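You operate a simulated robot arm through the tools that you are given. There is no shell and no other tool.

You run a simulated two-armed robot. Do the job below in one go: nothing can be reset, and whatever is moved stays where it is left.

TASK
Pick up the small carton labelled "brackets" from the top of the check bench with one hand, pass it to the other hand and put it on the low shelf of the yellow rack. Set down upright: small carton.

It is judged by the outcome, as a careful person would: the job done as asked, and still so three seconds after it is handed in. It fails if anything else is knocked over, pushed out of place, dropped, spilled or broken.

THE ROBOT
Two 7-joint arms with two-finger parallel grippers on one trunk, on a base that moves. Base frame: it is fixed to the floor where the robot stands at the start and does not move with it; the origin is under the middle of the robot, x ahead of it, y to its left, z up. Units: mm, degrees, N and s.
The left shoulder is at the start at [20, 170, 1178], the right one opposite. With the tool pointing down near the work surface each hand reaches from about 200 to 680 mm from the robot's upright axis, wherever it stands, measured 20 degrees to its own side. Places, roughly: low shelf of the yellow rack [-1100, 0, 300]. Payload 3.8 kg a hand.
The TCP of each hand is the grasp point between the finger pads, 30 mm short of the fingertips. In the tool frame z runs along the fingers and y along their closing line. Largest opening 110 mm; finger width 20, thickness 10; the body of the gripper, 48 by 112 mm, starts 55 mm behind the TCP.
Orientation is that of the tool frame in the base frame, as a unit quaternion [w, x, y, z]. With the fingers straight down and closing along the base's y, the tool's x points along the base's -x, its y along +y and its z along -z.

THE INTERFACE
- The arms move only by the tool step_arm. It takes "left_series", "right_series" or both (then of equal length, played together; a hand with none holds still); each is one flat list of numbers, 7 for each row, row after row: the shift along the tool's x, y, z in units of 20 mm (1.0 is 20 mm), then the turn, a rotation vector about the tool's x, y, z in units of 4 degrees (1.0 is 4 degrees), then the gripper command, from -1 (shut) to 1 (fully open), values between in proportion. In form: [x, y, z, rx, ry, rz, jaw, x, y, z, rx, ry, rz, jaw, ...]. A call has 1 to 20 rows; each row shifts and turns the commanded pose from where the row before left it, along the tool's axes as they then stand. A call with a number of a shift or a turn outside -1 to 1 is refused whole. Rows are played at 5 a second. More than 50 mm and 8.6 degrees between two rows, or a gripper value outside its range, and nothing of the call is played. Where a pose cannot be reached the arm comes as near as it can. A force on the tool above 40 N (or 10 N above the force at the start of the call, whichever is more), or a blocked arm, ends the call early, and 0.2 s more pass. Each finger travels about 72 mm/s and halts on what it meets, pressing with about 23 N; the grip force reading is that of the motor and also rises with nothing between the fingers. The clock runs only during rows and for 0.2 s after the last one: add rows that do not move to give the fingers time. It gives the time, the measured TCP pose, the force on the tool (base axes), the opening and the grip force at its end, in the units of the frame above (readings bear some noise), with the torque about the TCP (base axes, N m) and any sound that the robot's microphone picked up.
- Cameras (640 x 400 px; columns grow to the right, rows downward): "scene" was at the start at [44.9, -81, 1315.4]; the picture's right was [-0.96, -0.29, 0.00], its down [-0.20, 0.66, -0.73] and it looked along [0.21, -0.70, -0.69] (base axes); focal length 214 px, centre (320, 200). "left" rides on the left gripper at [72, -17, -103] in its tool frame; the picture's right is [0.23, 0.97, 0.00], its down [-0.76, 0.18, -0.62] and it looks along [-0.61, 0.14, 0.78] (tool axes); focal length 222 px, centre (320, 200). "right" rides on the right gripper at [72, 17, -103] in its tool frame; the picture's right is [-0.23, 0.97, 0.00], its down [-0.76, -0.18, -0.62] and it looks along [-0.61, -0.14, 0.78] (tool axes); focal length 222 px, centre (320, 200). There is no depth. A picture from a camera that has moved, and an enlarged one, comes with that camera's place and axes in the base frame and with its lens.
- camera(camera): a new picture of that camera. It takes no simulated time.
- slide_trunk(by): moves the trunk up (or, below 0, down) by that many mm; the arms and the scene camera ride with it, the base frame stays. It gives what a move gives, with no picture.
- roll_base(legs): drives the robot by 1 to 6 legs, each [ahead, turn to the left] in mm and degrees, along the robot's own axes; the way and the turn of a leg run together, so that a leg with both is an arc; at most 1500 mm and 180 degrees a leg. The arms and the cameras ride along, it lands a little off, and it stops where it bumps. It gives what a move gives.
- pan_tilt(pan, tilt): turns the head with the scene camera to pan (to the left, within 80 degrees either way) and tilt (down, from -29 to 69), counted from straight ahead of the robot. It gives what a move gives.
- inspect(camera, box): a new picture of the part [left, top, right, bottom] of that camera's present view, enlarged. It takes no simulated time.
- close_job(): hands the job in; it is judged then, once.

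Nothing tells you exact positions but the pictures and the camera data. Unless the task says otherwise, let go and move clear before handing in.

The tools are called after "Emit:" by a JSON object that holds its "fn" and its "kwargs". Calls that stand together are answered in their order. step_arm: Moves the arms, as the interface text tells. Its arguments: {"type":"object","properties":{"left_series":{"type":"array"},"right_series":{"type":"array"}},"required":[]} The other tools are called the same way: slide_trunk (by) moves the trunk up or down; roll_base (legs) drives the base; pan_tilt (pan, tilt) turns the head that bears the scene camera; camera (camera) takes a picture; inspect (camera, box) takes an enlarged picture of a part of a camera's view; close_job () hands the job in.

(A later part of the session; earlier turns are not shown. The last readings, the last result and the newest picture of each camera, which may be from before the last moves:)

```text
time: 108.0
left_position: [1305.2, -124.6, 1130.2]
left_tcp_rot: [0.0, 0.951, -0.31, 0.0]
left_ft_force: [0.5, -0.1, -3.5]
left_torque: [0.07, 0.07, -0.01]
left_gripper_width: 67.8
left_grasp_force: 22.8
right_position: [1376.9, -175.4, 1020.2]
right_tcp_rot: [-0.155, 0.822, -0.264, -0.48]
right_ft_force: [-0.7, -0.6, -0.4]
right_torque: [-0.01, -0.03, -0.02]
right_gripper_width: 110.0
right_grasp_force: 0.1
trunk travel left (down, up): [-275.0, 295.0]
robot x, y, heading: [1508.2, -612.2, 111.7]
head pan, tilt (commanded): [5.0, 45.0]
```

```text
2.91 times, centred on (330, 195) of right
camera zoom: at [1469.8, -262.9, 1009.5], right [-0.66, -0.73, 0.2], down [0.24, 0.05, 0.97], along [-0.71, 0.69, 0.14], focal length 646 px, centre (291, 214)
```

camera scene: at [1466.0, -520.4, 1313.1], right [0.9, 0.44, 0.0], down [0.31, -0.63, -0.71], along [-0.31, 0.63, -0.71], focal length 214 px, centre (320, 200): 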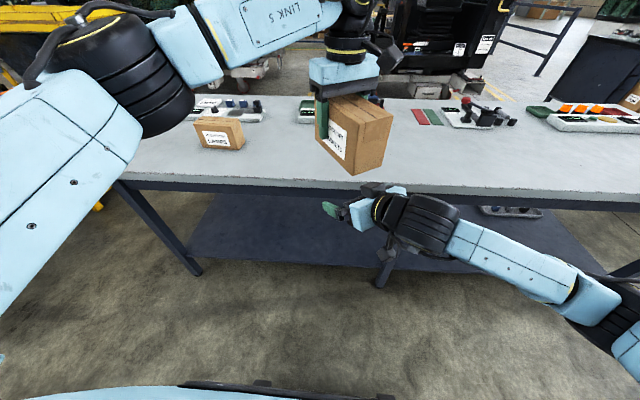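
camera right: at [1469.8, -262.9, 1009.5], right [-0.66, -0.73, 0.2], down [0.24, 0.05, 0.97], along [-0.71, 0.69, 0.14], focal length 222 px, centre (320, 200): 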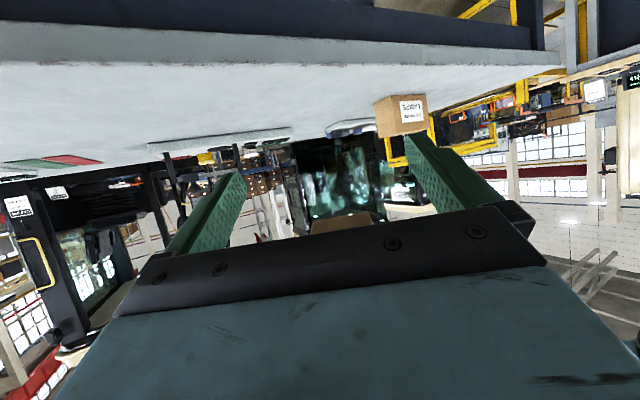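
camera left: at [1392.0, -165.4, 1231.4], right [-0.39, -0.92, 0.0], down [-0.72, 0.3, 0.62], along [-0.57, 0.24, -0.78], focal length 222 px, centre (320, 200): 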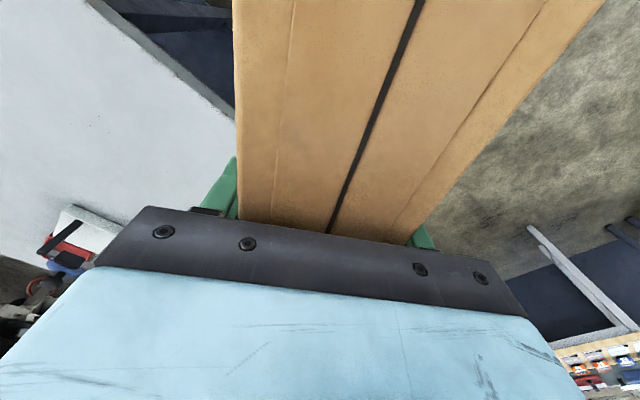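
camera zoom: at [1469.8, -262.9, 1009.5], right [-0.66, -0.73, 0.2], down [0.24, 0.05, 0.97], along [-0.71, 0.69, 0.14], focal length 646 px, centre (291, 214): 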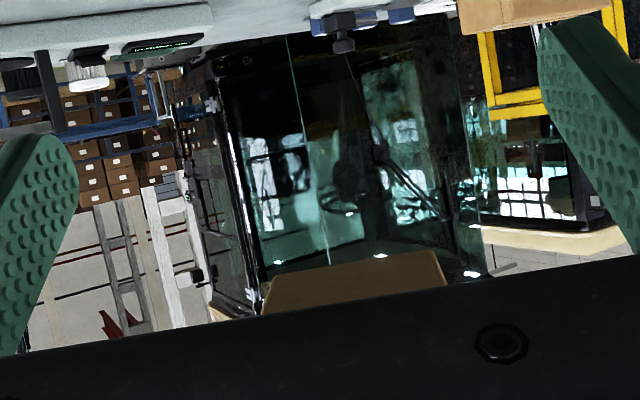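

The carton is centred between the right-hand fingers to within 2 mm. I'll raise the right hand the rest of the way in two small stages.

Emit:
{"fn": "step_arm", "kwargs": {"right_series": [-0.688, 0, -0.387, 0, 0, 0, 1, -0.688, 0, -0.387, 0, 0, 0, 1, -0.688, 0, -0.387, 0, 0, 0, 1]}}

Emit:
{"fn": "inspect", "kwargs": {"camera": "scene", "box": [300, 60, 440, 230]}}

```text
time: 108.8
left_position: [1304.8, -123.6, 1129.0]
left_tcp_rot: [0.0, 0.951, -0.309, 0.0]
left_ft_force: [0.0, -0.6, -3.5]
left_torque: [0.07, 0.09, 0.0]
left_gripper_width: 67.9
left_grasp_force: 23.1
right_position: [1375.6, -175.4, 1067.1]
right_tcp_rot: [-0.156, 0.822, -0.265, -0.48]
right_ft_force: [-0.2, -0.2, 0.0]
right_torque: [-0.03, 0.01, -0.02]
right_gripper_width: 109.8
right_grasp_force: 0.0
trunk travel left (down, up): [-275.0, 295.0]
robot x, y, heading: [1511.5, -612.6, 111.3]
head pan, tilt (commanded): [5.0, 45.0]
```

```text
2.35 times, centred on (370, 145) of scene
camera zoom: at [1465.4, -520.6, 1313.0], right [0.9, 0.44, 0.0], down [0.31, -0.63, -0.71], along [-0.31, 0.63, -0.71], focal length 505 px, centre (202, 329)
```

zoom: 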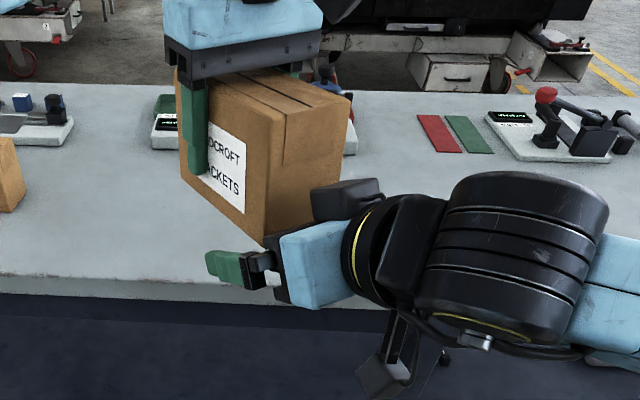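

No contact so far. I'll raise the second half.

Emit:
{"fn": "step_arm", "kwargs": {"right_series": [-0.688, 0, -0.387, 0, 0, 0, 1, -0.688, 0, -0.387, 0, 0, 0, 1, -0.688, 0, -0.387, 0, 0, 0, 1]}}

Emit:
{"fn": "inspect", "kwargs": {"camera": "scene", "box": [300, 40, 440, 210]}}

Emit:
{"fn": "camera", "kwargs": {"camera": "left"}}

Emit:
{"fn": "camera", "kwargs": {"camera": "right"}}

```text
time: 109.6
left_position: [1304.9, -124.2, 1130.0]
left_tcp_rot: [0.0, 0.951, -0.309, 0.0]
left_ft_force: [0.2, 0.2, -2.8]
left_torque: [0.08, 0.05, 0.02]
left_gripper_width: 68.1
left_grasp_force: 23.1
right_position: [1375.5, -173.9, 1114.7]
right_tcp_rot: [-0.153, 0.823, -0.263, -0.48]
right_ft_force: [-0.8, -0.4, 0.1]
right_torque: [-0.01, 0.03, 0.0]
right_gripper_width: 109.9
right_grasp_force: 0.0
trunk travel left (down, up): [-275.0, 295.0]
robot x, y, heading: [1510.0, -613.6, 111.6]
head pan, tilt (commanded): [5.0, 45.0]
```

```text
2.35 times, centred on (370, 125) of scene
camera zoom: at [1465.5, -520.6, 1313.0], right [0.9, 0.44, 0.0], down [0.31, -0.63, -0.71], along [-0.31, 0.63, -0.71], focal length 505 px, centre (202, 376)
```

zoom: 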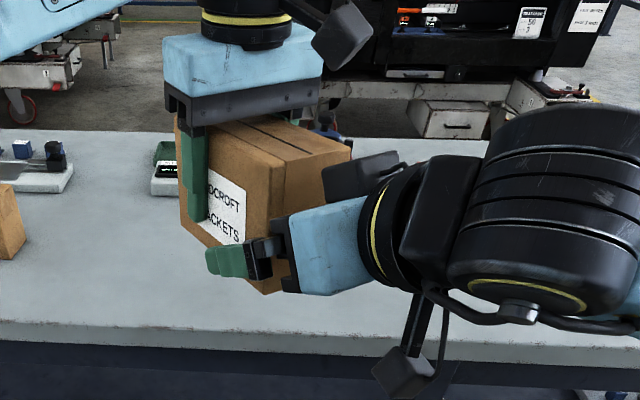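

```text
taken
camera left: at [1373.6, -152.4, 1231.8], right [-0.39, -0.92, 0.0], down [-0.72, 0.3, 0.62], along [-0.57, 0.24, -0.78], focal length 222 px, centre (320, 200)
```

left: 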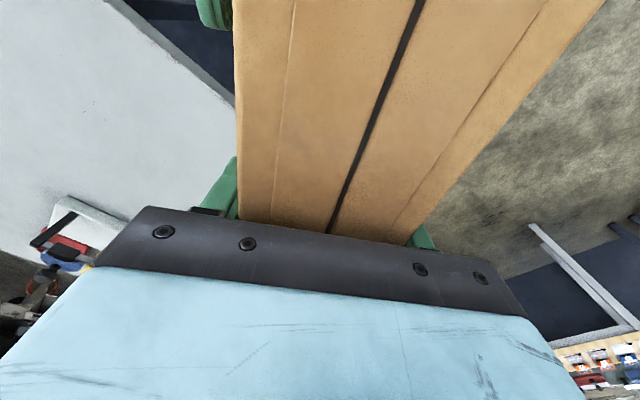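

```text
taken
camera right: at [1469.9, -262.6, 1104.6], right [-0.66, -0.73, 0.2], down [0.24, 0.05, 0.97], along [-0.71, 0.69, 0.14], focal length 222 px, centre (320, 200)
```

right: 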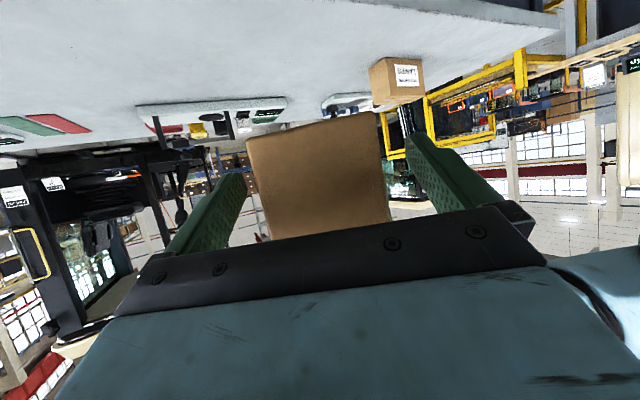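

The right fingers now straddle the carton's free end without touching. I'll move the right hand 11 mm further onto the carton and then close it.

Emit:
{"fn": "step_arm", "kwargs": {"right_series": [-0.135, 0.035, 0.24, 0, 0, 0, 1, -0.135, 0.035, 0.24, 0, 0, 0, 1, 0, 0, 0, 0, 0, 0, 1]}}

Emit:
{"fn": "inspect", "kwargs": {"camera": "scene", "box": [300, 40, 440, 210]}}

Emit:
{"fn": "camera", "kwargs": {"camera": "right"}}

```text
time: 110.4
left_position: [1304.9, -124.5, 1130.1]
left_tcp_rot: [0.001, 0.951, -0.309, 0.0]
left_ft_force: [0.6, 0.0, -2.9]
left_torque: [0.05, 0.06, 0.01]
left_gripper_width: 68.1
left_grasp_force: 23.0
right_position: [1366.8, -169.9, 1115.1]
right_tcp_rot: [-0.155, 0.822, -0.264, -0.48]
right_ft_force: [0.1, 0.6, 0.1]
right_torque: [0.01, 0.0, 0.04]
right_gripper_width: 110.1
right_grasp_force: 0.2
trunk travel left (down, up): [-275.0, 295.0]
robot x, y, heading: [1509.9, -612.3, 111.4]
head pan, tilt (commanded): [5.0, 45.0]
```

```text
2.35 times, centred on (370, 125) of scene
camera zoom: at [1465.6, -520.5, 1313.0], right [0.9, 0.44, 0.0], down [0.31, -0.63, -0.71], along [-0.31, 0.63, -0.71], focal length 505 px, centre (202, 376)
```

zoom: 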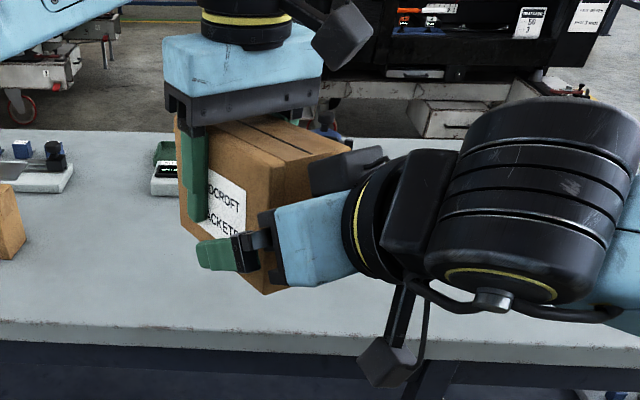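

```text
taken
camera right: at [1459.5, -257.5, 1104.1], right [-0.66, -0.73, 0.2], down [0.24, 0.05, 0.97], along [-0.71, 0.69, 0.14], focal length 222 px, centre (320, 200)
```

right: 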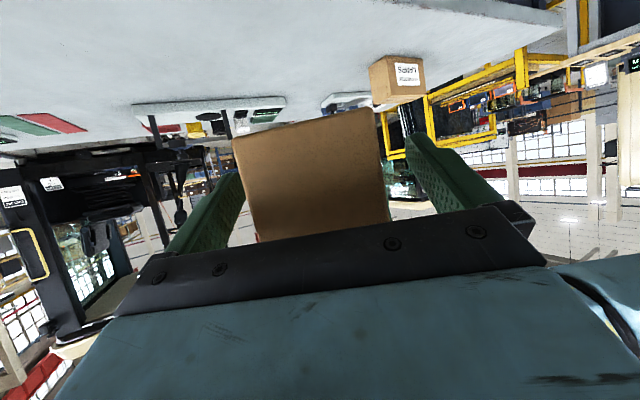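

There are no forces on either hand and the fingers are well placed. I'll close the right hand while the left keeps holding.

Emit:
{"fn": "step_arm", "kwargs": {"right_series": [0, 0, 0, 0, 0, 0, -1, 0, 0, 0, 0, 0, 0, -1, 0, 0, 0, 0, 0, 0, -1, 0, 0, 0, 0, 0, 0, -1, 0, 0, 0, 0, 0, 0, -1, 0, 0, 0, 0, 0, 0, -1]}}

Emit:
{"fn": "camera", "kwargs": {"camera": "right"}}

Emit:
{"fn": "inspect", "kwargs": {"camera": "scene", "box": [300, 40, 440, 210]}}

```text
time: 111.8
left_position: [1306.1, -123.7, 1129.8]
left_tcp_rot: [0.001, 0.951, -0.309, 0.0]
left_ft_force: [-2.0, -6.3, -2.1]
left_torque: [-0.4, 0.27, 0.13]
left_gripper_width: 68.0
left_grasp_force: 23.3
right_position: [1366.0, -169.4, 1114.2]
right_tcp_rot: [-0.156, 0.822, -0.265, -0.479]
right_ft_force: [2.4, 6.7, 0.5]
right_torque: [0.31, -0.24, -0.58]
right_gripper_width: 68.0
right_grasp_force: 22.9
trunk travel left (down, up): [-275.0, 295.0]
robot x, y, heading: [1508.7, -613.5, 111.6]
head pan, tilt (commanded): [5.0, 45.0]
```

```text
taken
camera right: at [1459.6, -257.0, 1104.1], right [-0.66, -0.73, 0.2], down [0.24, 0.05, 0.97], along [-0.71, 0.69, 0.14], focal length 222 px, centre (320, 200)
```

right: 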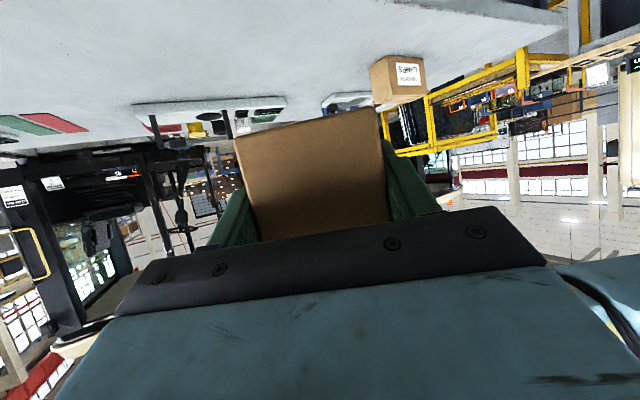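

```text
2.35 times, centred on (370, 125) of scene
camera zoom: at [1465.5, -520.5, 1313.0], right [0.9, 0.44, 0.0], down [0.31, -0.63, -0.71], along [-0.31, 0.63, -0.71], focal length 505 px, centre (202, 376)
```

zoom: 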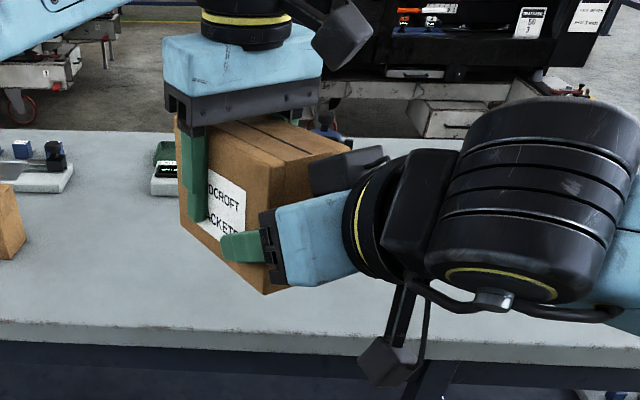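

Both hands now hold the carton at 68 mm. I'll open the left hand and watch that the carton stays steady in the right.

Emit:
{"fn": "step_arm", "kwargs": {"left_series": [0, 0, 0, 0, 0, 0, 1, 0, 0, 0, 0, 0, 0, 1, 0, 0, 0, 0, 0, 0, 1, 0, 0, 0, 0, 0, 0, 1, 0, 0, 0, 0, 0, 0, 1]}}

Emit:
{"fn": "inspect", "kwargs": {"camera": "scene", "box": [300, 40, 440, 210]}}

Emit:
{"fn": "camera", "kwargs": {"camera": "left"}}

```text
time: 113.0
left_position: [1305.1, -123.8, 1130.2]
left_tcp_rot: [0.0, 0.951, -0.309, 0.0]
left_ft_force: [0.2, -0.4, 0.3]
left_torque: [-0.01, -0.04, 0.02]
left_gripper_width: 110.1
left_grasp_force: 0.0
right_position: [1366.5, -170.0, 1114.4]
right_tcp_rot: [-0.154, 0.823, -0.264, -0.479]
right_ft_force: [0.7, -0.5, -0.4]
right_torque: [-0.12, -0.18, 0.01]
right_gripper_width: 67.9
right_grasp_force: 23.2
trunk travel left (down, up): [-275.0, 295.0]
robot x, y, heading: [1513.2, -612.0, 111.5]
head pan, tilt (commanded): [5.0, 45.0]
```

```text
2.35 times, centred on (370, 125) of scene
camera zoom: at [1465.5, -520.5, 1313.0], right [0.9, 0.44, 0.0], down [0.31, -0.63, -0.71], along [-0.31, 0.63, -0.71], focal length 505 px, centre (202, 376)
```

zoom: 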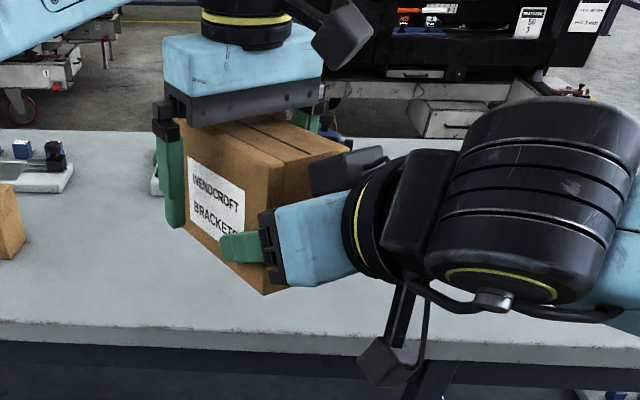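

```text
taken
camera left: at [1373.7, -152.3, 1231.8], right [-0.39, -0.92, 0.0], down [-0.72, 0.3, 0.62], along [-0.57, 0.24, -0.78], focal length 222 px, centre (320, 200)
```

left: 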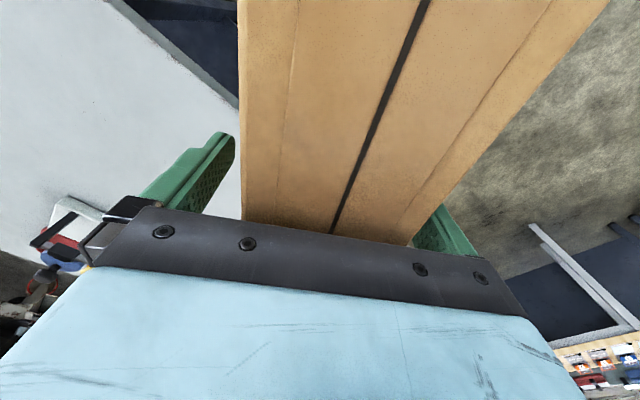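

The right hand alone now holds the carton steady. I'll lower it straight down out of the open left hand.

Emit:
{"fn": "step_arm", "kwargs": {"right_series": [0.5, 0, 0.28, 0, 0, 0, -1, 0.7, 0, 0.393, 0, 0, 0, -1, 0.8, 0, 0.45, 0, 0, 0, -1, 0.8, 0, 0.45, 0, 0, 0, -1, 0.8, 0, 0.45, 0, 0, 0, -1, 0.7, 0, 0.393, 0, 0, 0, -1, 0.4, 0, 0.225, 0, 0, 0, -1, 0, 0, 0, 0, 0, 0, -1]}}

Emit:
{"fn": "inspect", "kwargs": {"camera": "scene", "box": [290, 40, 450, 240]}}

Emit:
{"fn": "camera", "kwargs": {"camera": "left"}}

```text
time: 114.8
left_position: [1304.7, -124.7, 1130.2]
left_tcp_rot: [-0.001, 0.951, -0.308, 0.0]
left_ft_force: [0.3, -0.2, -0.3]
left_torque: [-0.01, 0.01, 0.01]
left_gripper_width: 109.9
left_grasp_force: 0.0
right_position: [1367.3, -168.6, 1007.1]
right_tcp_rot: [-0.154, 0.823, -0.263, -0.479]
right_ft_force: [-0.6, 1.0, 1.0]
right_torque: [-0.1, -0.16, 0.04]
right_gripper_width: 67.9
right_grasp_force: 23.3
trunk travel left (down, up): [-275.0, 295.0]
robot x, y, heading: [1511.2, -612.5, 111.3]
head pan, tilt (commanded): [5.0, 45.0]
```

```text
2.00 times, centred on (370, 140) of scene
camera zoom: at [1465.5, -520.5, 1313.0], right [0.9, 0.44, 0.0], down [0.31, -0.63, -0.71], along [-0.31, 0.63, -0.71], focal length 429 px, centre (220, 320)
```

zoom: 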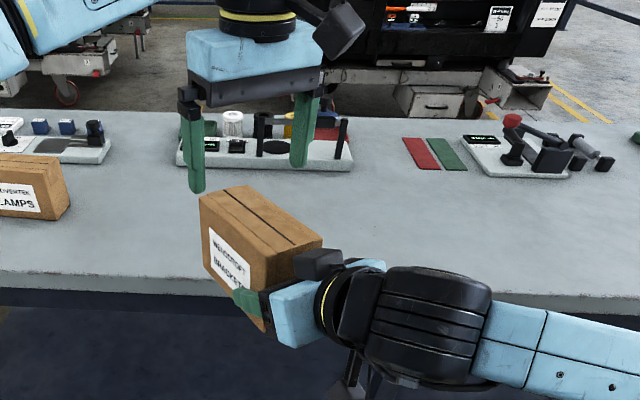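

```text
taken
camera left: at [1373.7, -152.3, 1231.8], right [-0.39, -0.92, 0.0], down [-0.72, 0.3, 0.62], along [-0.57, 0.24, -0.78], focal length 222 px, centre (320, 200)
```

left: 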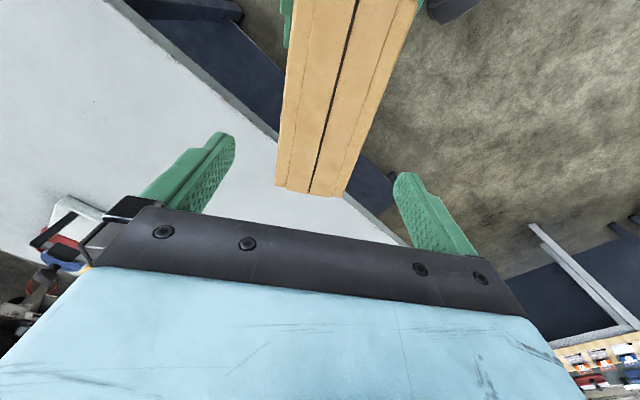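

The hand-over worked: the carton is in the right hand and free of the left. I'll move the left hand clear to its own side and check how level the carton is.

Emit:
{"fn": "step_arm", "kwargs": {"left_series": [-0.537, 0.843, 0, 0, 0, 0, 1, -0.537, 0.843, 0, 0, 0, 0, 1, -0.537, 0.843, 0, 0, 0, 0, 1, -0.537, 0.843, 0, 0, 0, 0, 1, -0.537, 0.843, 0, 0, 0, 0, 1, -0.537, 0.843, 0, 0, 0, 0, 1, -0.537, 0.843, 0, 0, 0, 0, 1, -0.537, 0.843, 0, 0, 0, 0, 1, -0.537, 0.843, 0, 0, 0, 0, 1, -0.537, 0.843, 0, 0, 0, 0, 1, 0.843, 0.537, 0, 0, 0, 0, 1, 0.843, 0.537, 0, 0, 0, 0, 1, 0.843, 0.537, 0, 0, 0, 0, 1, 0.843, 0.537, 0, 0, 0, 0, 1, 0.843, 0.537, 0, 0, 0, 0, 1, 0.843, 0.537, 0, 0, 0, 0, 1, 0.843, 0.537, 0, 0, 0, 0, 1, 0.843, 0.537, 0, 0, 0, 0, 1, 0.843, 0.537, 0, 0, 0, 0, 1, 0.843, 0.537, 0, 0, 0, 0, 1]}}

Emit:
{"fn": "camera", "kwargs": {"camera": "scene"}}

Emit:
{"fn": "inspect", "kwargs": {"camera": "scene", "box": [290, 100, 420, 220]}}

```text
time: 119.0
left_position: [1192.3, -383.8, 1130.7]
left_tcp_rot: [0.001, 0.951, -0.309, 0.0]
left_ft_force: [-0.1, -0.2, -0.4]
left_torque: [0.01, -0.02, 0.02]
left_gripper_width: 110.0
left_grasp_force: 0.1
right_position: [1366.6, -170.3, 1006.3]
right_tcp_rot: [-0.154, 0.822, -0.263, -0.48]
right_ft_force: [0.6, -0.2, -1.1]
right_torque: [-0.11, -0.13, 0.0]
right_gripper_width: 68.0
right_grasp_force: 22.7
trunk travel left (down, up): [-275.0, 295.0]
robot x, y, heading: [1512.2, -608.1, 111.5]
head pan, tilt (commanded): [5.0, 45.0]
```

```text
taken
camera scene: at [1465.6, -520.8, 1313.1], right [0.9, 0.44, 0.0], down [0.31, -0.63, -0.71], along [-0.31, 0.63, -0.71], focal length 214 px, centre (320, 200)
```

scene: 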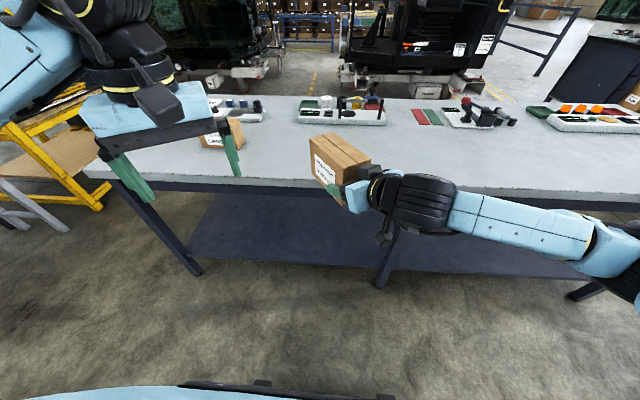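

```text
3.33 times, centred on (355, 160) of scene
camera zoom: at [1465.6, -520.8, 1313.1], right [0.9, 0.44, 0.0], down [0.31, -0.63, -0.71], along [-0.31, 0.63, -0.71], focal length 715 px, centre (203, 333)
```

zoom: 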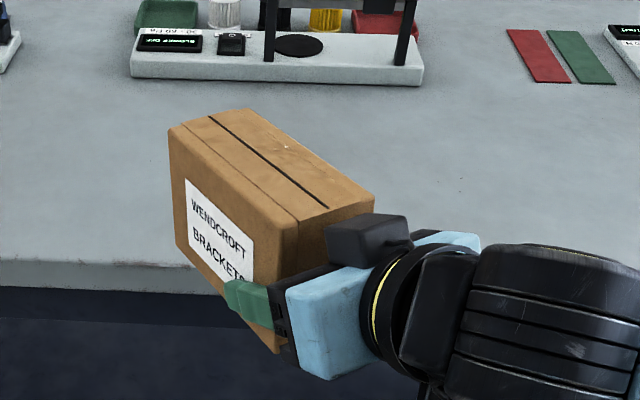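

The carton sits in the right hand with its far end about 5° low; I'll level that when placing it. First I'll turn the right hand to point straight ahead and bring it in for the drive to the rack.

Emit:
{"fn": "step_arm", "kwargs": {"right_series": [0, 0, 0, 0.893, 0, 0.502, -1, 0, 0, 0, 0.893, 0, 0.502, -1, 0, 0, 0, 0.893, 0, 0.502, -1, 0, 0, 0, 0.893, 0, 0.502, -1, 0, 0, 0, 0.893, 0, 0.502, -1, 0, 0, 0, 0.893, 0, 0.502, -1, 0, 0, 0, 0.893, 0, 0.502, -1, 0, 0, 0, 0.893, 0, 0.502, -1, 0, -0.95, 0, 0, 0, 0, -1, 0, -0.95, 0, 0, 0, 0, -1, 0, -0.95, 0, 0, 0, 0, -1, 0, -0.95, 0, 0, 0, 0, -1, 0, -0.95, 0, 0, 0, 0, -1, 0, -0.95, 0, 0, 0, 0, -1, 0, -0.95, 0, 0, 0, 0, -1]}}

Emit:
{"fn": "camera", "kwargs": {"camera": "scene"}}

```text
time: 122.2
left_position: [1193.1, -383.0, 1130.4]
left_tcp_rot: [0.0, 0.951, -0.31, -0.001]
left_ft_force: [0.2, 0.3, 0.7]
left_torque: [0.03, -0.06, 0.0]
left_gripper_width: 110.0
left_grasp_force: 0.0
right_position: [1489.8, -121.0, 1007.3]
right_tcp_rot: [-0.283, 0.715, -0.485, -0.417]
right_ft_force: [0.2, -0.5, -0.2]
right_torque: [-0.16, -0.11, -0.02]
right_gripper_width: 68.0
right_grasp_force: 23.2
trunk travel left (down, up): [-275.0, 295.0]
robot x, y, heading: [1510.3, -608.6, 111.2]
head pan, tilt (commanded): [5.0, 45.0]
```

```text
taken
camera scene: at [1466.0, -520.5, 1313.1], right [0.9, 0.44, 0.0], down [0.31, -0.63, -0.71], along [-0.31, 0.63, -0.71], focal length 214 px, centre (320, 200)
```

scene: 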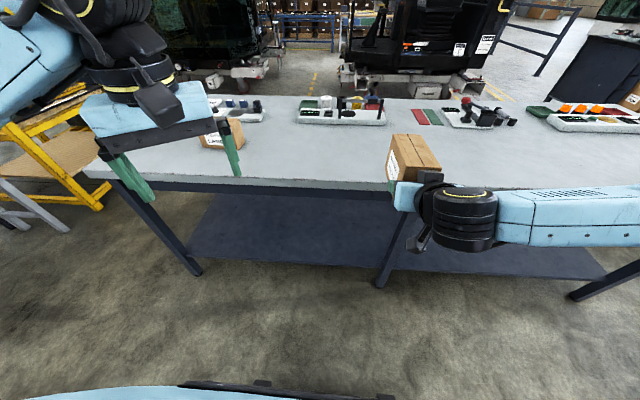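

The right hand now points straight ahead. I'll try pitching it up about 5° to level the carton, then draw it in toward the robot.

Emit:
{"fn": "step_arm", "kwargs": {"right_series": [0, 0, 0, 0, -0.42, 0, -1, 0, 0, 0, 0, -0.42, 0, -1, 0, 0, 0, 0, -0.42, 0, -1, 0, 0, 0, 0, 0, 0, -1]}}

Emit:
{"fn": "inspect", "kwargs": {"camera": "scene", "box": [360, 110, 480, 240]}}

Emit:
{"fn": "camera", "kwargs": {"camera": "left"}}

```text
time: 123.2
left_position: [1192.2, -383.3, 1130.2]
left_tcp_rot: [0.0, 0.951, -0.309, 0.0]
left_ft_force: [0.5, -0.1, -0.5]
left_torque: [0.01, 0.02, -0.03]
left_gripper_width: 110.0
left_grasp_force: 0.1
right_position: [1490.3, -120.4, 1006.6]
right_tcp_rot: [-0.305, 0.696, -0.474, -0.446]
right_ft_force: [0.0, 0.5, 0.0]
right_torque: [-0.14, -0.1, 0.03]
right_gripper_width: 68.0
right_grasp_force: 22.8
trunk travel left (down, up): [-275.0, 295.0]
robot x, y, heading: [1510.7, -613.7, 111.1]
head pan, tilt (commanded): [5.0, 45.0]
```

```text
3.08 times, centred on (420, 175) of scene
camera zoom: at [1466.2, -520.1, 1313.0], right [0.9, 0.44, 0.0], down [0.31, -0.63, -0.71], along [-0.31, 0.63, -0.71], focal length 660 px, centre (12, 277)
```

zoom: 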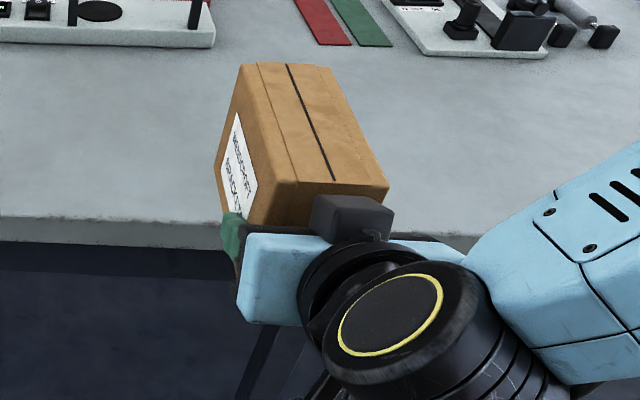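

```text
taken
camera left: at [1261.6, -411.1, 1232.4], right [-0.39, -0.92, 0.0], down [-0.72, 0.3, 0.62], along [-0.57, 0.24, -0.78], focal length 222 px, centre (320, 200)
```

left: 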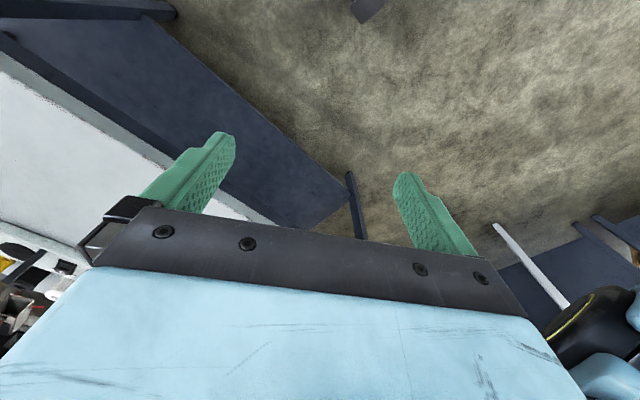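

The carton is now level to within about 1°. I'll draw the right hand in by 100 mm before driving.

Emit:
{"fn": "step_arm", "kwargs": {"right_series": [0.41, 0, -0.89, 0, 0, 0, -1, 0.41, 0, -0.89, 0, 0, 0, -1, 0.41, 0, -0.89, 0, 0, 0, -1, 0.41, 0, -0.89, 0, 0, 0, -1, 0.41, 0, -0.89, 0, 0, 0, -1]}}

Emit:
{"fn": "pan_tilt", "kwargs": {"pan": 0, "tilt": 40}}

Emit:
{"fn": "camera", "kwargs": {"camera": "scene"}}

```text
time: 124.4
left_position: [1192.9, -382.2, 1129.8]
left_tcp_rot: [0.0, 0.951, -0.309, 0.0]
left_ft_force: [-0.2, 0.8, -0.7]
left_torque: [0.02, -0.02, -0.01]
left_gripper_width: 110.1
left_grasp_force: 0.1
right_position: [1499.9, -186.9, 991.5]
right_tcp_rot: [-0.305, 0.695, -0.472, -0.449]
right_ft_force: [-0.7, -0.6, -0.1]
right_torque: [-0.15, -0.07, 0.03]
right_gripper_width: 67.9
right_grasp_force: 23.0
right hand out of reach, approached as far as the arm can: row 3, 4, 5
trunk travel left (down, up): [-275.0, 295.0]
robot x, y, heading: [1509.9, -610.5, 111.3]
head pan, tilt (commanded): [5.0, 45.0]
```

```text
time: 125.1
left_position: [1191.6, -383.0, 1130.3]
left_tcp_rot: [0.0, 0.951, -0.309, 0.0]
left_ft_force: [-0.5, 0.1, 0.0]
left_torque: [-0.02, -0.01, 0.01]
left_gripper_width: 109.9
left_grasp_force: 0.0
right_position: [1500.6, -186.8, 990.4]
right_tcp_rot: [-0.305, 0.696, -0.472, -0.448]
right_ft_force: [0.2, -0.2, -1.3]
right_torque: [-0.2, -0.06, 0.03]
right_gripper_width: 67.8
right_grasp_force: 22.8
trunk travel left (down, up): [-275.0, 295.0]
robot x, y, heading: [1506.1, -611.8, 111.4]
head pan, tilt (commanded): [0.0, 40.0]
```

```text
taken
camera scene: at [1470.7, -514.2, 1320.3], right [0.93, 0.36, 0.0], down [0.23, -0.6, -0.77], along [-0.28, 0.71, -0.64], focal length 214 px, centre (320, 200)
```

scene: 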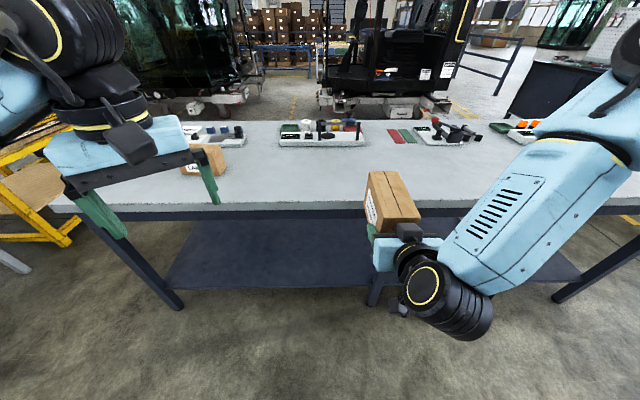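

The carton is held close and level. Now I'll turn and drive back along the open floor toward the rack side.

Emit:
{"fn": "roll_base", "kwargs": {"legs": [[0, 74.6], [1410, 0]]}}

Emit:
{"fn": "camera", "kwargs": {"camera": "scene"}}

```text
time: 135.3
left_position: [-200.7, -999.3, 1129.6]
left_tcp_rot: [0.0, 0.944, 0.33, 0.0]
left_ft_force: [-1.0, 0.5, 0.2]
left_torque: [-0.02, 0.0, -0.04]
left_gripper_width: 110.0
left_grasp_force: 0.1
right_position: [-306.0, -649.5, 990.0]
right_tcp_rot: [0.028, 0.839, 0.045, -0.541]
right_ft_force: [-0.1, 0.2, -0.3]
right_torque: [0.02, -0.15, -0.01]
right_gripper_width: 68.1
right_grasp_force: 23.0
trunk travel left (down, up): [-275.0, 295.0]
robot x, y, heading: [106.4, -757.5, -174.1]
head pan, tilt (commanded): [0.0, 40.0]
```

```text
taken
camera scene: at [-1.5, -767.1, 1320.3], right [-0.1, 0.99, 0.0], down [0.64, 0.07, -0.77], along [-0.76, -0.08, -0.64], focal length 214 px, centre (320, 200)
```

scene: 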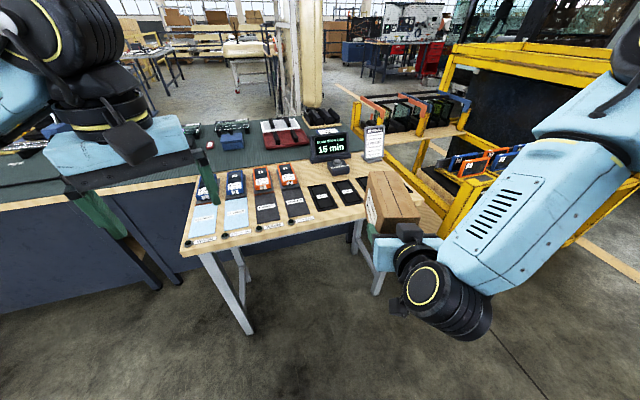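

I'm at [106, -757] with the carton steady. Next I'll turn into the aisle between the bench and the rack, drive along it, and turn to face the rack squarely about 560 mm off its front.

Emit:
{"fn": "roll_base", "kwargs": {"legs": [[0, -73.4], [991, 0]]}}

Emit:
{"fn": "camera", "kwargs": {"camera": "scene"}}

```text
time: 143.6
left_position: [-603.3, 377.5, 1128.5]
left_tcp_rot: [0.0, 0.956, -0.295, 0.0]
left_ft_force: [-0.4, 0.3, 0.7]
left_torque: [0.01, -0.01, 0.0]
left_gripper_width: 109.9
left_grasp_force: 0.0
right_position: [-299.2, 581.9, 990.1]
right_tcp_rot: [-0.298, 0.702, -0.462, -0.452]
right_ft_force: [-0.9, -0.1, -0.2]
right_torque: [-0.18, -0.08, 0.02]
right_gripper_width: 67.6
right_grasp_force: 23.5
trunk travel left (down, up): [-275.0, 295.0]
robot x, y, heading: [-279.8, 160.4, 112.9]
head pan, tilt (commanded): [0.0, 40.0]
```

```text
taken
camera scene: at [-320.7, 254.4, 1320.3], right [0.92, 0.39, 0.0], down [0.25, -0.59, -0.77], along [-0.3, 0.7, -0.64], focal length 214 px, centre (320, 200)
```

scene: 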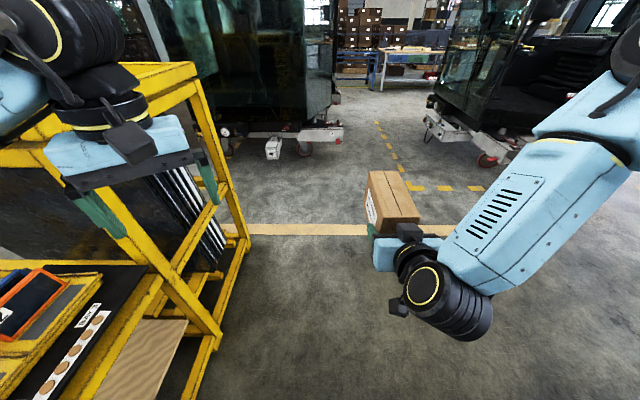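

I'm beside the rack's cage with about 330 mm to spare. I'll pull the left hand in a little, then turn left to face the rack squarely.

Emit:
{"fn": "step_arm", "kwargs": {"left_series": [0.843, 0.537, 0, 0, 0, 0, 1, 0.843, 0.537, 0, 0, 0, 0, 1]}}

Emit:
{"fn": "roll_base", "kwargs": {"legs": [[0, 89.4]]}}

Emit:
{"fn": "pan_tilt", "kwargs": {"pan": 0, "tilt": 50}}

Emit:
{"fn": "camera", "kwargs": {"camera": "scene"}}

Emit:
{"fn": "camera", "kwargs": {"camera": "left"}}

```text
time: 144.2
left_position: [-588.0, 341.2, 1130.0]
left_tcp_rot: [0.0, 0.955, -0.296, 0.0]
left_ft_force: [-0.8, 0.6, 0.0]
left_torque: [0.01, -0.03, -0.02]
left_gripper_width: 110.1
left_grasp_force: 0.0
right_position: [-300.6, 581.2, 990.3]
right_tcp_rot: [-0.299, 0.702, -0.462, -0.452]
right_ft_force: [-0.2, 0.6, -0.5]
right_torque: [-0.19, -0.07, 0.04]
right_gripper_width: 67.9
right_grasp_force: 23.6
trunk travel left (down, up): [-275.0, 295.0]
robot x, y, heading: [-278.9, 164.8, 112.8]
head pan, tilt (commanded): [0.0, 40.0]
```

```text
time: 148.4
left_position: [-462.6, -148.7, 1129.0]
left_tcp_rot: [0.0, 0.886, 0.464, 0.0]
left_ft_force: [0.0, 0.6, 0.1]
left_torque: [-0.03, 0.01, -0.01]
left_gripper_width: 109.7
left_grasp_force: 0.0
right_position: [-701.7, 139.8, 990.7]
right_tcp_rot: [0.108, 0.823, 0.168, -0.532]
right_ft_force: [0.6, 1.0, 0.6]
right_torque: [0.07, -0.2, 0.0]
right_gripper_width: 67.7
right_grasp_force: 22.9
trunk travel left (down, up): [-275.0, 295.0]
robot x, y, heading: [-279.4, 160.1, -157.6]
head pan, tilt (commanded): [0.0, 40.0]
```

```text
time: 149.2
left_position: [-462.9, -150.2, 1130.1]
left_tcp_rot: [0.0, 0.886, 0.464, 0.0]
left_ft_force: [0.3, -0.4, 0.4]
left_torque: [-0.01, -0.01, 0.0]
left_gripper_width: 109.9
left_grasp_force: 0.0
right_position: [-702.2, 139.1, 989.9]
right_tcp_rot: [0.108, 0.824, 0.168, -0.531]
right_ft_force: [-0.6, 0.4, 0.0]
right_torque: [0.04, -0.17, 0.0]
right_gripper_width: 67.6
right_grasp_force: 23.3
trunk travel left (down, up): [-275.0, 295.0]
robot x, y, heading: [-273.2, 156.0, -157.3]
head pan, tilt (commanded): [0.0, 50.0]
```

```text
taken
camera scene: at [-369.8, 118.5, 1306.2], right [-0.39, 0.92, 0.0], down [0.71, 0.29, -0.64], along [-0.59, -0.25, -0.77], focal length 214 px, centre (320, 200)
```

scene: 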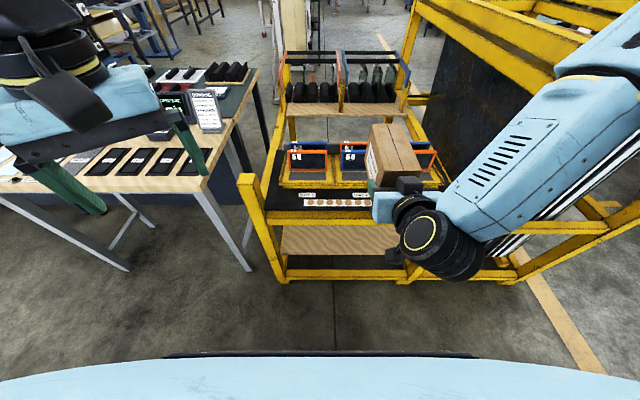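

```text
taken
camera left: at [-434.6, -79.5, 1232.0], right [0.93, -0.37, 0.0], down [-0.29, -0.73, 0.62], along [-0.23, -0.58, -0.78], focal length 222 px, centre (320, 200)
```

left: 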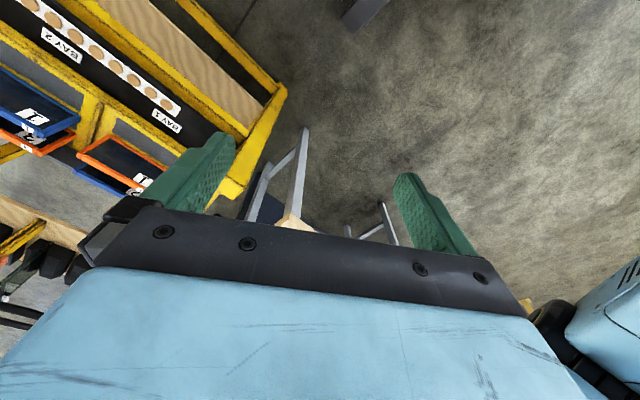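

I'm squarely facing the rack, with the shelf board just visible under the middle deck. I'll enlarge to measure the shelf, the posts and the rail relative to the robot.

Emit:
{"fn": "inspect", "kwargs": {"camera": "scene", "box": [230, 160, 430, 300]}}

Emit:
{"fn": "inspect", "kwargs": {"camera": "scene", "box": [220, 40, 460, 200]}}

```text
2.86 times, centred on (330, 230) of scene
camera zoom: at [-369.8, 118.5, 1306.2], right [-0.39, 0.92, 0.0], down [0.71, 0.29, -0.64], along [-0.59, -0.25, -0.77], focal length 613 px, centre (291, 114)
```

zoom: 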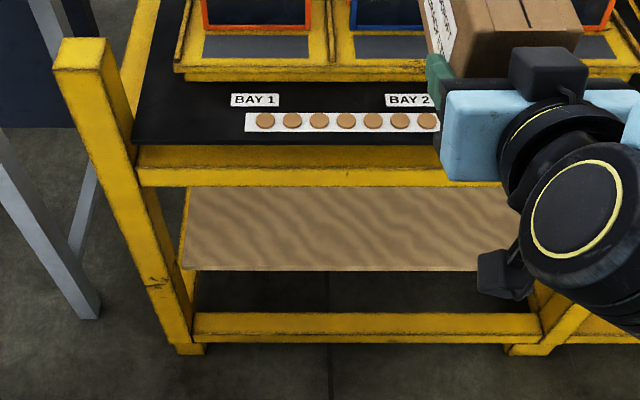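

```text
2.50 times, centred on (340, 120) of scene
camera zoom: at [-369.8, 118.5, 1306.2], right [-0.39, 0.92, 0.0], down [0.71, 0.29, -0.64], along [-0.59, -0.25, -0.77], focal length 536 px, centre (270, 400)
```

zoom: 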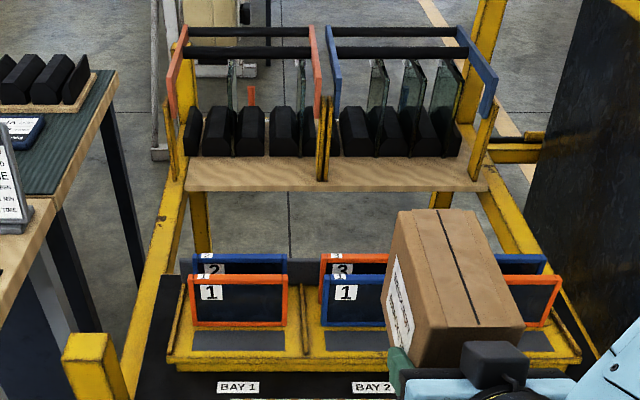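

In the robot's frame the board's front edge is about 584 mm ahead, the rack front about 545 mm, and the opening is centred on the right hand. To keep the carton clear while lowering, I'll raise the left hand, back up 130 mm and extend the right hand a little.

Emit:
{"fn": "step_arm", "kwargs": {"left_series": [0, 0, -1, 0, 0, 0, 1, 0, 0, -1, 0, 0, 0, 1, 0, 0, -1, 0, 0, 0, 1, 0, 0, -1, 0, 0, 0, 1, 0, 0, -1, 0, 0, 0, 1, 0, 0, -1, 0, 0, 0, 1, 0, 0, -1, 0, 0, 0, 1, 0, 0, -1, 0, 0, 0, 1]}}

Emit:
{"fn": "roll_base", "kwargs": {"legs": [[-130, 0]]}}

Emit:
{"fn": "step_arm", "kwargs": {"right_series": [-0.38, 0, 0.83, 0, 0, 0, -1, -0.38, 0, 0.83, 0, 0, 0, -1, -0.38, 0, 0.83, 0, 0, 0, -1, -0.38, 0, 0.83, 0, 0, 0, -1, -0.38, 0, 0.83, 0, 0, 0, -1, -0.38, 0, 0.83, 0, 0, 0, -1, 0, 0, 0, 0, 0, 0, -1]}}

Emit:
{"fn": "camera", "kwargs": {"camera": "scene"}}

```text
time: 150.9
left_position: [-462.6, -149.3, 1289.5]
left_tcp_rot: [-0.001, 0.886, 0.463, 0.001]
left_ft_force: [-0.4, -0.2, -0.5]
left_torque: [-0.01, -0.01, 0.0]
left_gripper_width: 110.0
left_grasp_force: 0.0
right_position: [-702.0, 139.7, 990.8]
right_tcp_rot: [0.107, 0.824, 0.167, -0.531]
right_ft_force: [0.6, 0.0, -0.8]
right_torque: [0.08, -0.18, -0.01]
right_gripper_width: 68.1
right_grasp_force: 22.9
trunk travel left (down, up): [-275.0, 295.0]
robot x, y, heading: [-277.9, 155.1, -157.2]
head pan, tilt (commanded): [0.0, 50.0]
```

```text
time: 152.2
left_position: [-341.5, -98.9, 1289.3]
left_tcp_rot: [-0.001, 0.886, 0.464, -0.001]
left_ft_force: [0.1, -0.3, 0.5]
left_torque: [0.0, 0.07, 0.0]
left_gripper_width: 110.0
left_grasp_force: 0.0
right_position: [-582.7, 190.3, 990.3]
right_tcp_rot: [0.107, 0.824, 0.166, -0.532]
right_ft_force: [0.3, 0.2, -0.3]
right_torque: [0.06, -0.15, -0.01]
right_gripper_width: 67.8
right_grasp_force: 23.2
trunk travel left (down, up): [-275.0, 295.0]
robot x, y, heading: [-161.1, 209.1, -157.5]
head pan, tilt (commanded): [0.0, 50.0]
```

```text
time: 153.8
left_position: [-342.6, -99.9, 1289.5]
left_tcp_rot: [0.0, 0.887, 0.463, 0.0]
left_ft_force: [0.2, -0.4, -0.4]
left_torque: [0.01, -0.02, 0.0]
left_gripper_width: 110.0
left_grasp_force: 0.0
right_position: [-685.1, 149.1, 991.3]
right_tcp_rot: [0.107, 0.823, 0.167, -0.531]
right_ft_force: [-0.2, 0.7, -1.0]
right_torque: [0.08, -0.17, -0.02]
right_gripper_width: 67.9
right_grasp_force: 23.1
trunk travel left (down, up): [-275.0, 295.0]
robot x, y, heading: [-159.4, 207.9, -157.3]
head pan, tilt (commanded): [0.0, 50.0]
```

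```text
taken
camera scene: at [-250.0, 168.4, 1306.1], right [-0.38, 0.92, 0.0], down [0.71, 0.29, -0.64], along [-0.59, -0.25, -0.77], focal length 214 px, centre (320, 200)
```

scene: 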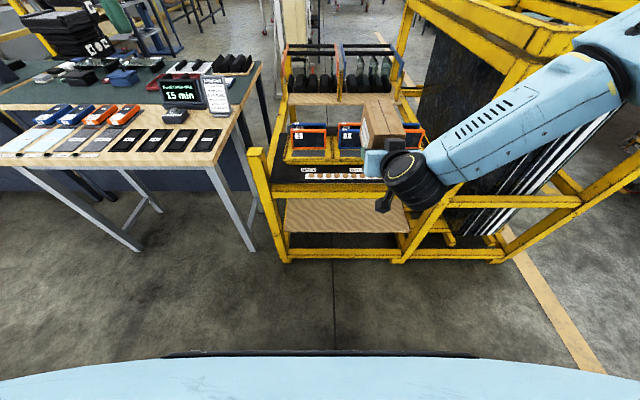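

The right hand is at 508 mm ahead, with the carton's far end about 35 mm short of the rack front. Now I'll lower the trunk fully in two moves, checking between them.

Emit:
{"fn": "slide_trunk", "kwargs": {"by": -140}}

Emit:
{"fn": "camera", "kwargs": {"camera": "scene"}}

```text
time: 155.5
left_position: [-342.8, -98.8, 1149.1]
left_tcp_rot: [-0.001, 0.886, 0.463, 0.0]
left_ft_force: [-0.1, 0.3, -0.8]
left_torque: [-0.02, -0.01, -0.01]
left_gripper_width: 109.9
left_grasp_force: 0.1
right_position: [-683.8, 148.1, 851.1]
right_tcp_rot: [0.107, 0.824, 0.168, -0.531]
right_ft_force: [0.8, 0.0, -0.7]
right_torque: [0.06, -0.17, 0.0]
right_gripper_width: 67.9
right_grasp_force: 22.8
trunk travel left (down, up): [-135.0, 435.0]
robot x, y, heading: [-158.8, 207.1, -157.4]
head pan, tilt (commanded): [0.0, 50.0]
```

```text
taken
camera scene: at [-250.1, 168.5, 1166.2], right [-0.38, 0.92, 0.0], down [0.71, 0.29, -0.64], along [-0.59, -0.25, -0.77], focal length 214 px, centre (320, 200)
```

scene: 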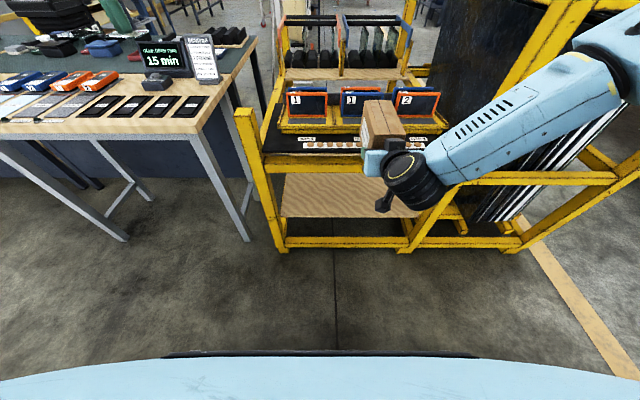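

All clear. I'll lower the trunk the rest of the way.

Emit:
{"fn": "slide_trunk", "kwargs": {"by": -130}}

Emit:
{"fn": "camera", "kwargs": {"camera": "scene"}}

Emit:
{"fn": "inspect", "kwargs": {"camera": "scene", "box": [230, 80, 470, 260]}}

```text
time: 157.1
left_position: [-344.3, -99.1, 1019.4]
left_tcp_rot: [0.0, 0.886, 0.463, 0.0]
left_ft_force: [0.8, 0.0, -0.7]
left_torque: [0.01, 0.02, 0.03]
left_gripper_width: 109.9
left_grasp_force: 0.1
right_position: [-683.4, 148.2, 720.9]
right_tcp_rot: [0.106, 0.824, 0.166, -0.531]
right_ft_force: [0.5, 0.5, 0.5]
right_torque: [0.07, -0.16, -0.02]
right_gripper_width: 67.8
right_grasp_force: 23.3
trunk travel left (down, up): [-5.0, 565.0]
robot x, y, heading: [-158.6, 209.5, -157.2]
head pan, tilt (commanded): [0.0, 50.0]
```

```text
taken
camera scene: at [-250.0, 168.5, 1036.2], right [-0.38, 0.92, 0.0], down [0.71, 0.29, -0.64], along [-0.59, -0.25, -0.77], focal length 214 px, centre (320, 200)
```

scene: 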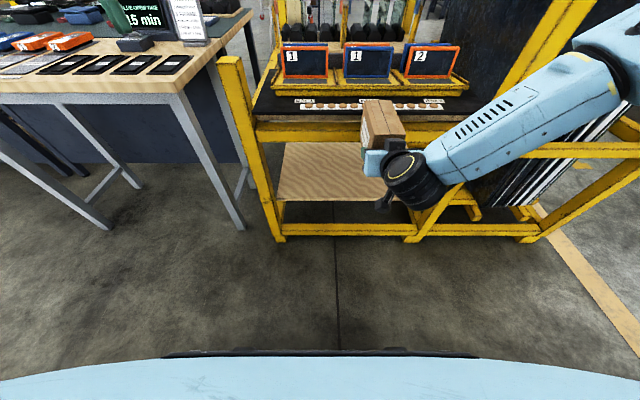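

```text
2.22 times, centred on (350, 170) of scene
camera zoom: at [-250.0, 168.5, 1036.2], right [-0.38, 0.92, 0.0], down [0.71, 0.29, -0.64], along [-0.59, -0.25, -0.77], focal length 477 px, centre (253, 267)
```

zoom: 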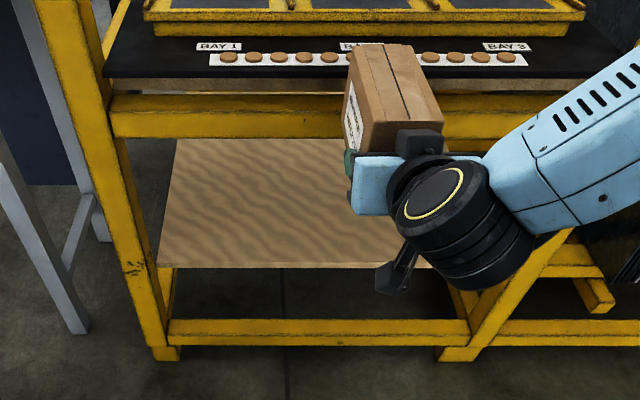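

The shelf is clearly visible and empty. With the trunk down, I'll lower the right hand straight down in stages, staying in front of the rack.

Emit:
{"fn": "step_arm", "kwargs": {"right_series": [0.896, 0, 0.412, 0, 0, 0, -1, 0.896, 0, 0.412, 0, 0, 0, -1, 0.896, 0, 0.412, 0, 0, 0, -1, 0.896, 0, 0.412, 0, 0, 0, -1, 0.896, 0, 0.412, 0, 0, 0, -1, 0.896, 0, 0.412, 0, 0, 0, -1, 0.896, 0, 0.412, 0, 0, 0, -1, 0.896, 0, 0.412, 0, 0, 0, -1, 0.896, 0, 0.412, 0, 0, 0, -1]}}

Emit:
{"fn": "camera", "kwargs": {"camera": "scene"}}

```text
time: 159.1
left_position: [-343.6, -99.9, 1018.9]
left_tcp_rot: [0.0, 0.886, 0.463, 0.0]
left_ft_force: [0.1, 0.0, -0.2]
left_torque: [-0.01, -0.03, 0.03]
left_gripper_width: 109.9
left_grasp_force: 0.1
right_position: [-660.3, 75.1, 593.2]
right_tcp_rot: [0.104, 0.825, 0.166, -0.53]
right_ft_force: [0.3, -0.5, 0.3]
right_torque: [0.07, -0.15, -0.01]
right_gripper_width: 67.9
right_grasp_force: 22.6
right hand out of reach, approached as far as the arm can: row 1, 2, 3, 4, 5, 6, 7, 8, 9
trunk travel left (down, up): [-5.0, 565.0]
robot x, y, heading: [-159.7, 208.2, -157.4]
head pan, tilt (commanded): [0.0, 50.0]
```

```text
taken
camera scene: at [-250.1, 168.4, 1036.1], right [-0.38, 0.92, 0.0], down [0.71, 0.29, -0.64], along [-0.59, -0.25, -0.77], focal length 214 px, centre (320, 200)
```

scene: 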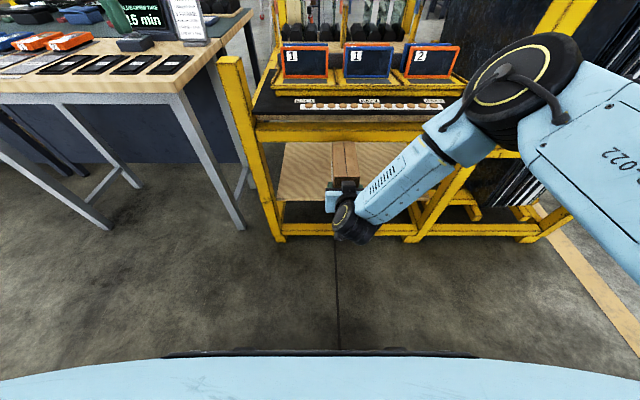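

The hand was pulled sideways because the wrist can't stay this level so low down. A steeper hand pitch should reach, so I'll pitch it down about 20°. The carton then tips nose-down, and I can let it settle flat when its far edge meets the shelf.

Emit:
{"fn": "step_arm", "kwargs": {"right_series": [0, 0, 0, 0, 1, 0, -1, 0, 0, 0, 0, 1, 0, -1, 0, 0, 0, 0, 1, 0, -1, 0, 0, 0, 0, 1, 0, -1, 0, 0, 0, 0, 1, 0, -1, 0, 0, 0, 0, 0, 0, -1]}}

Emit:
{"fn": "camera", "kwargs": {"camera": "scene"}}

```text
time: 160.5
left_position: [-342.9, -100.2, 1019.6]
left_tcp_rot: [0.001, 0.886, 0.463, 0.0]
left_ft_force: [-0.4, -0.8, 0.4]
left_torque: [0.0, -0.03, 0.0]
left_gripper_width: 110.0
left_grasp_force: 0.1
right_position: [-659.3, 76.7, 593.6]
right_tcp_rot: [0.076, 0.904, 0.183, -0.38]
right_ft_force: [0.5, -0.2, 0.4]
right_torque: [0.05, -0.2, -0.03]
right_gripper_width: 67.8
right_grasp_force: 23.4
trunk travel left (down, up): [-5.0, 565.0]
robot x, y, heading: [-158.8, 207.5, -157.5]
head pan, tilt (commanded): [0.0, 50.0]
```

```text
taken
camera scene: at [-250.1, 168.4, 1036.1], right [-0.38, 0.92, 0.0], down [0.71, 0.29, -0.64], along [-0.59, -0.25, -0.77], focal length 214 px, centre (320, 200)
```

scene: 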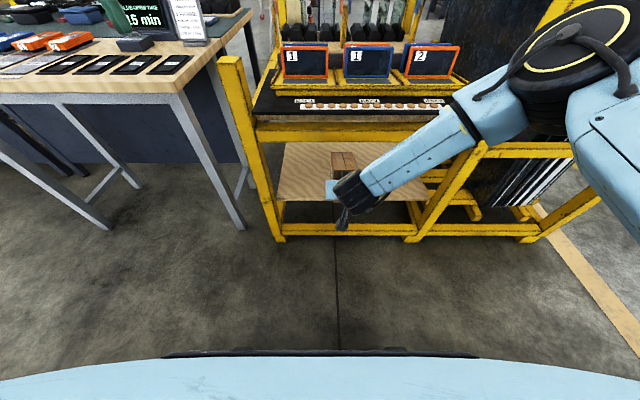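

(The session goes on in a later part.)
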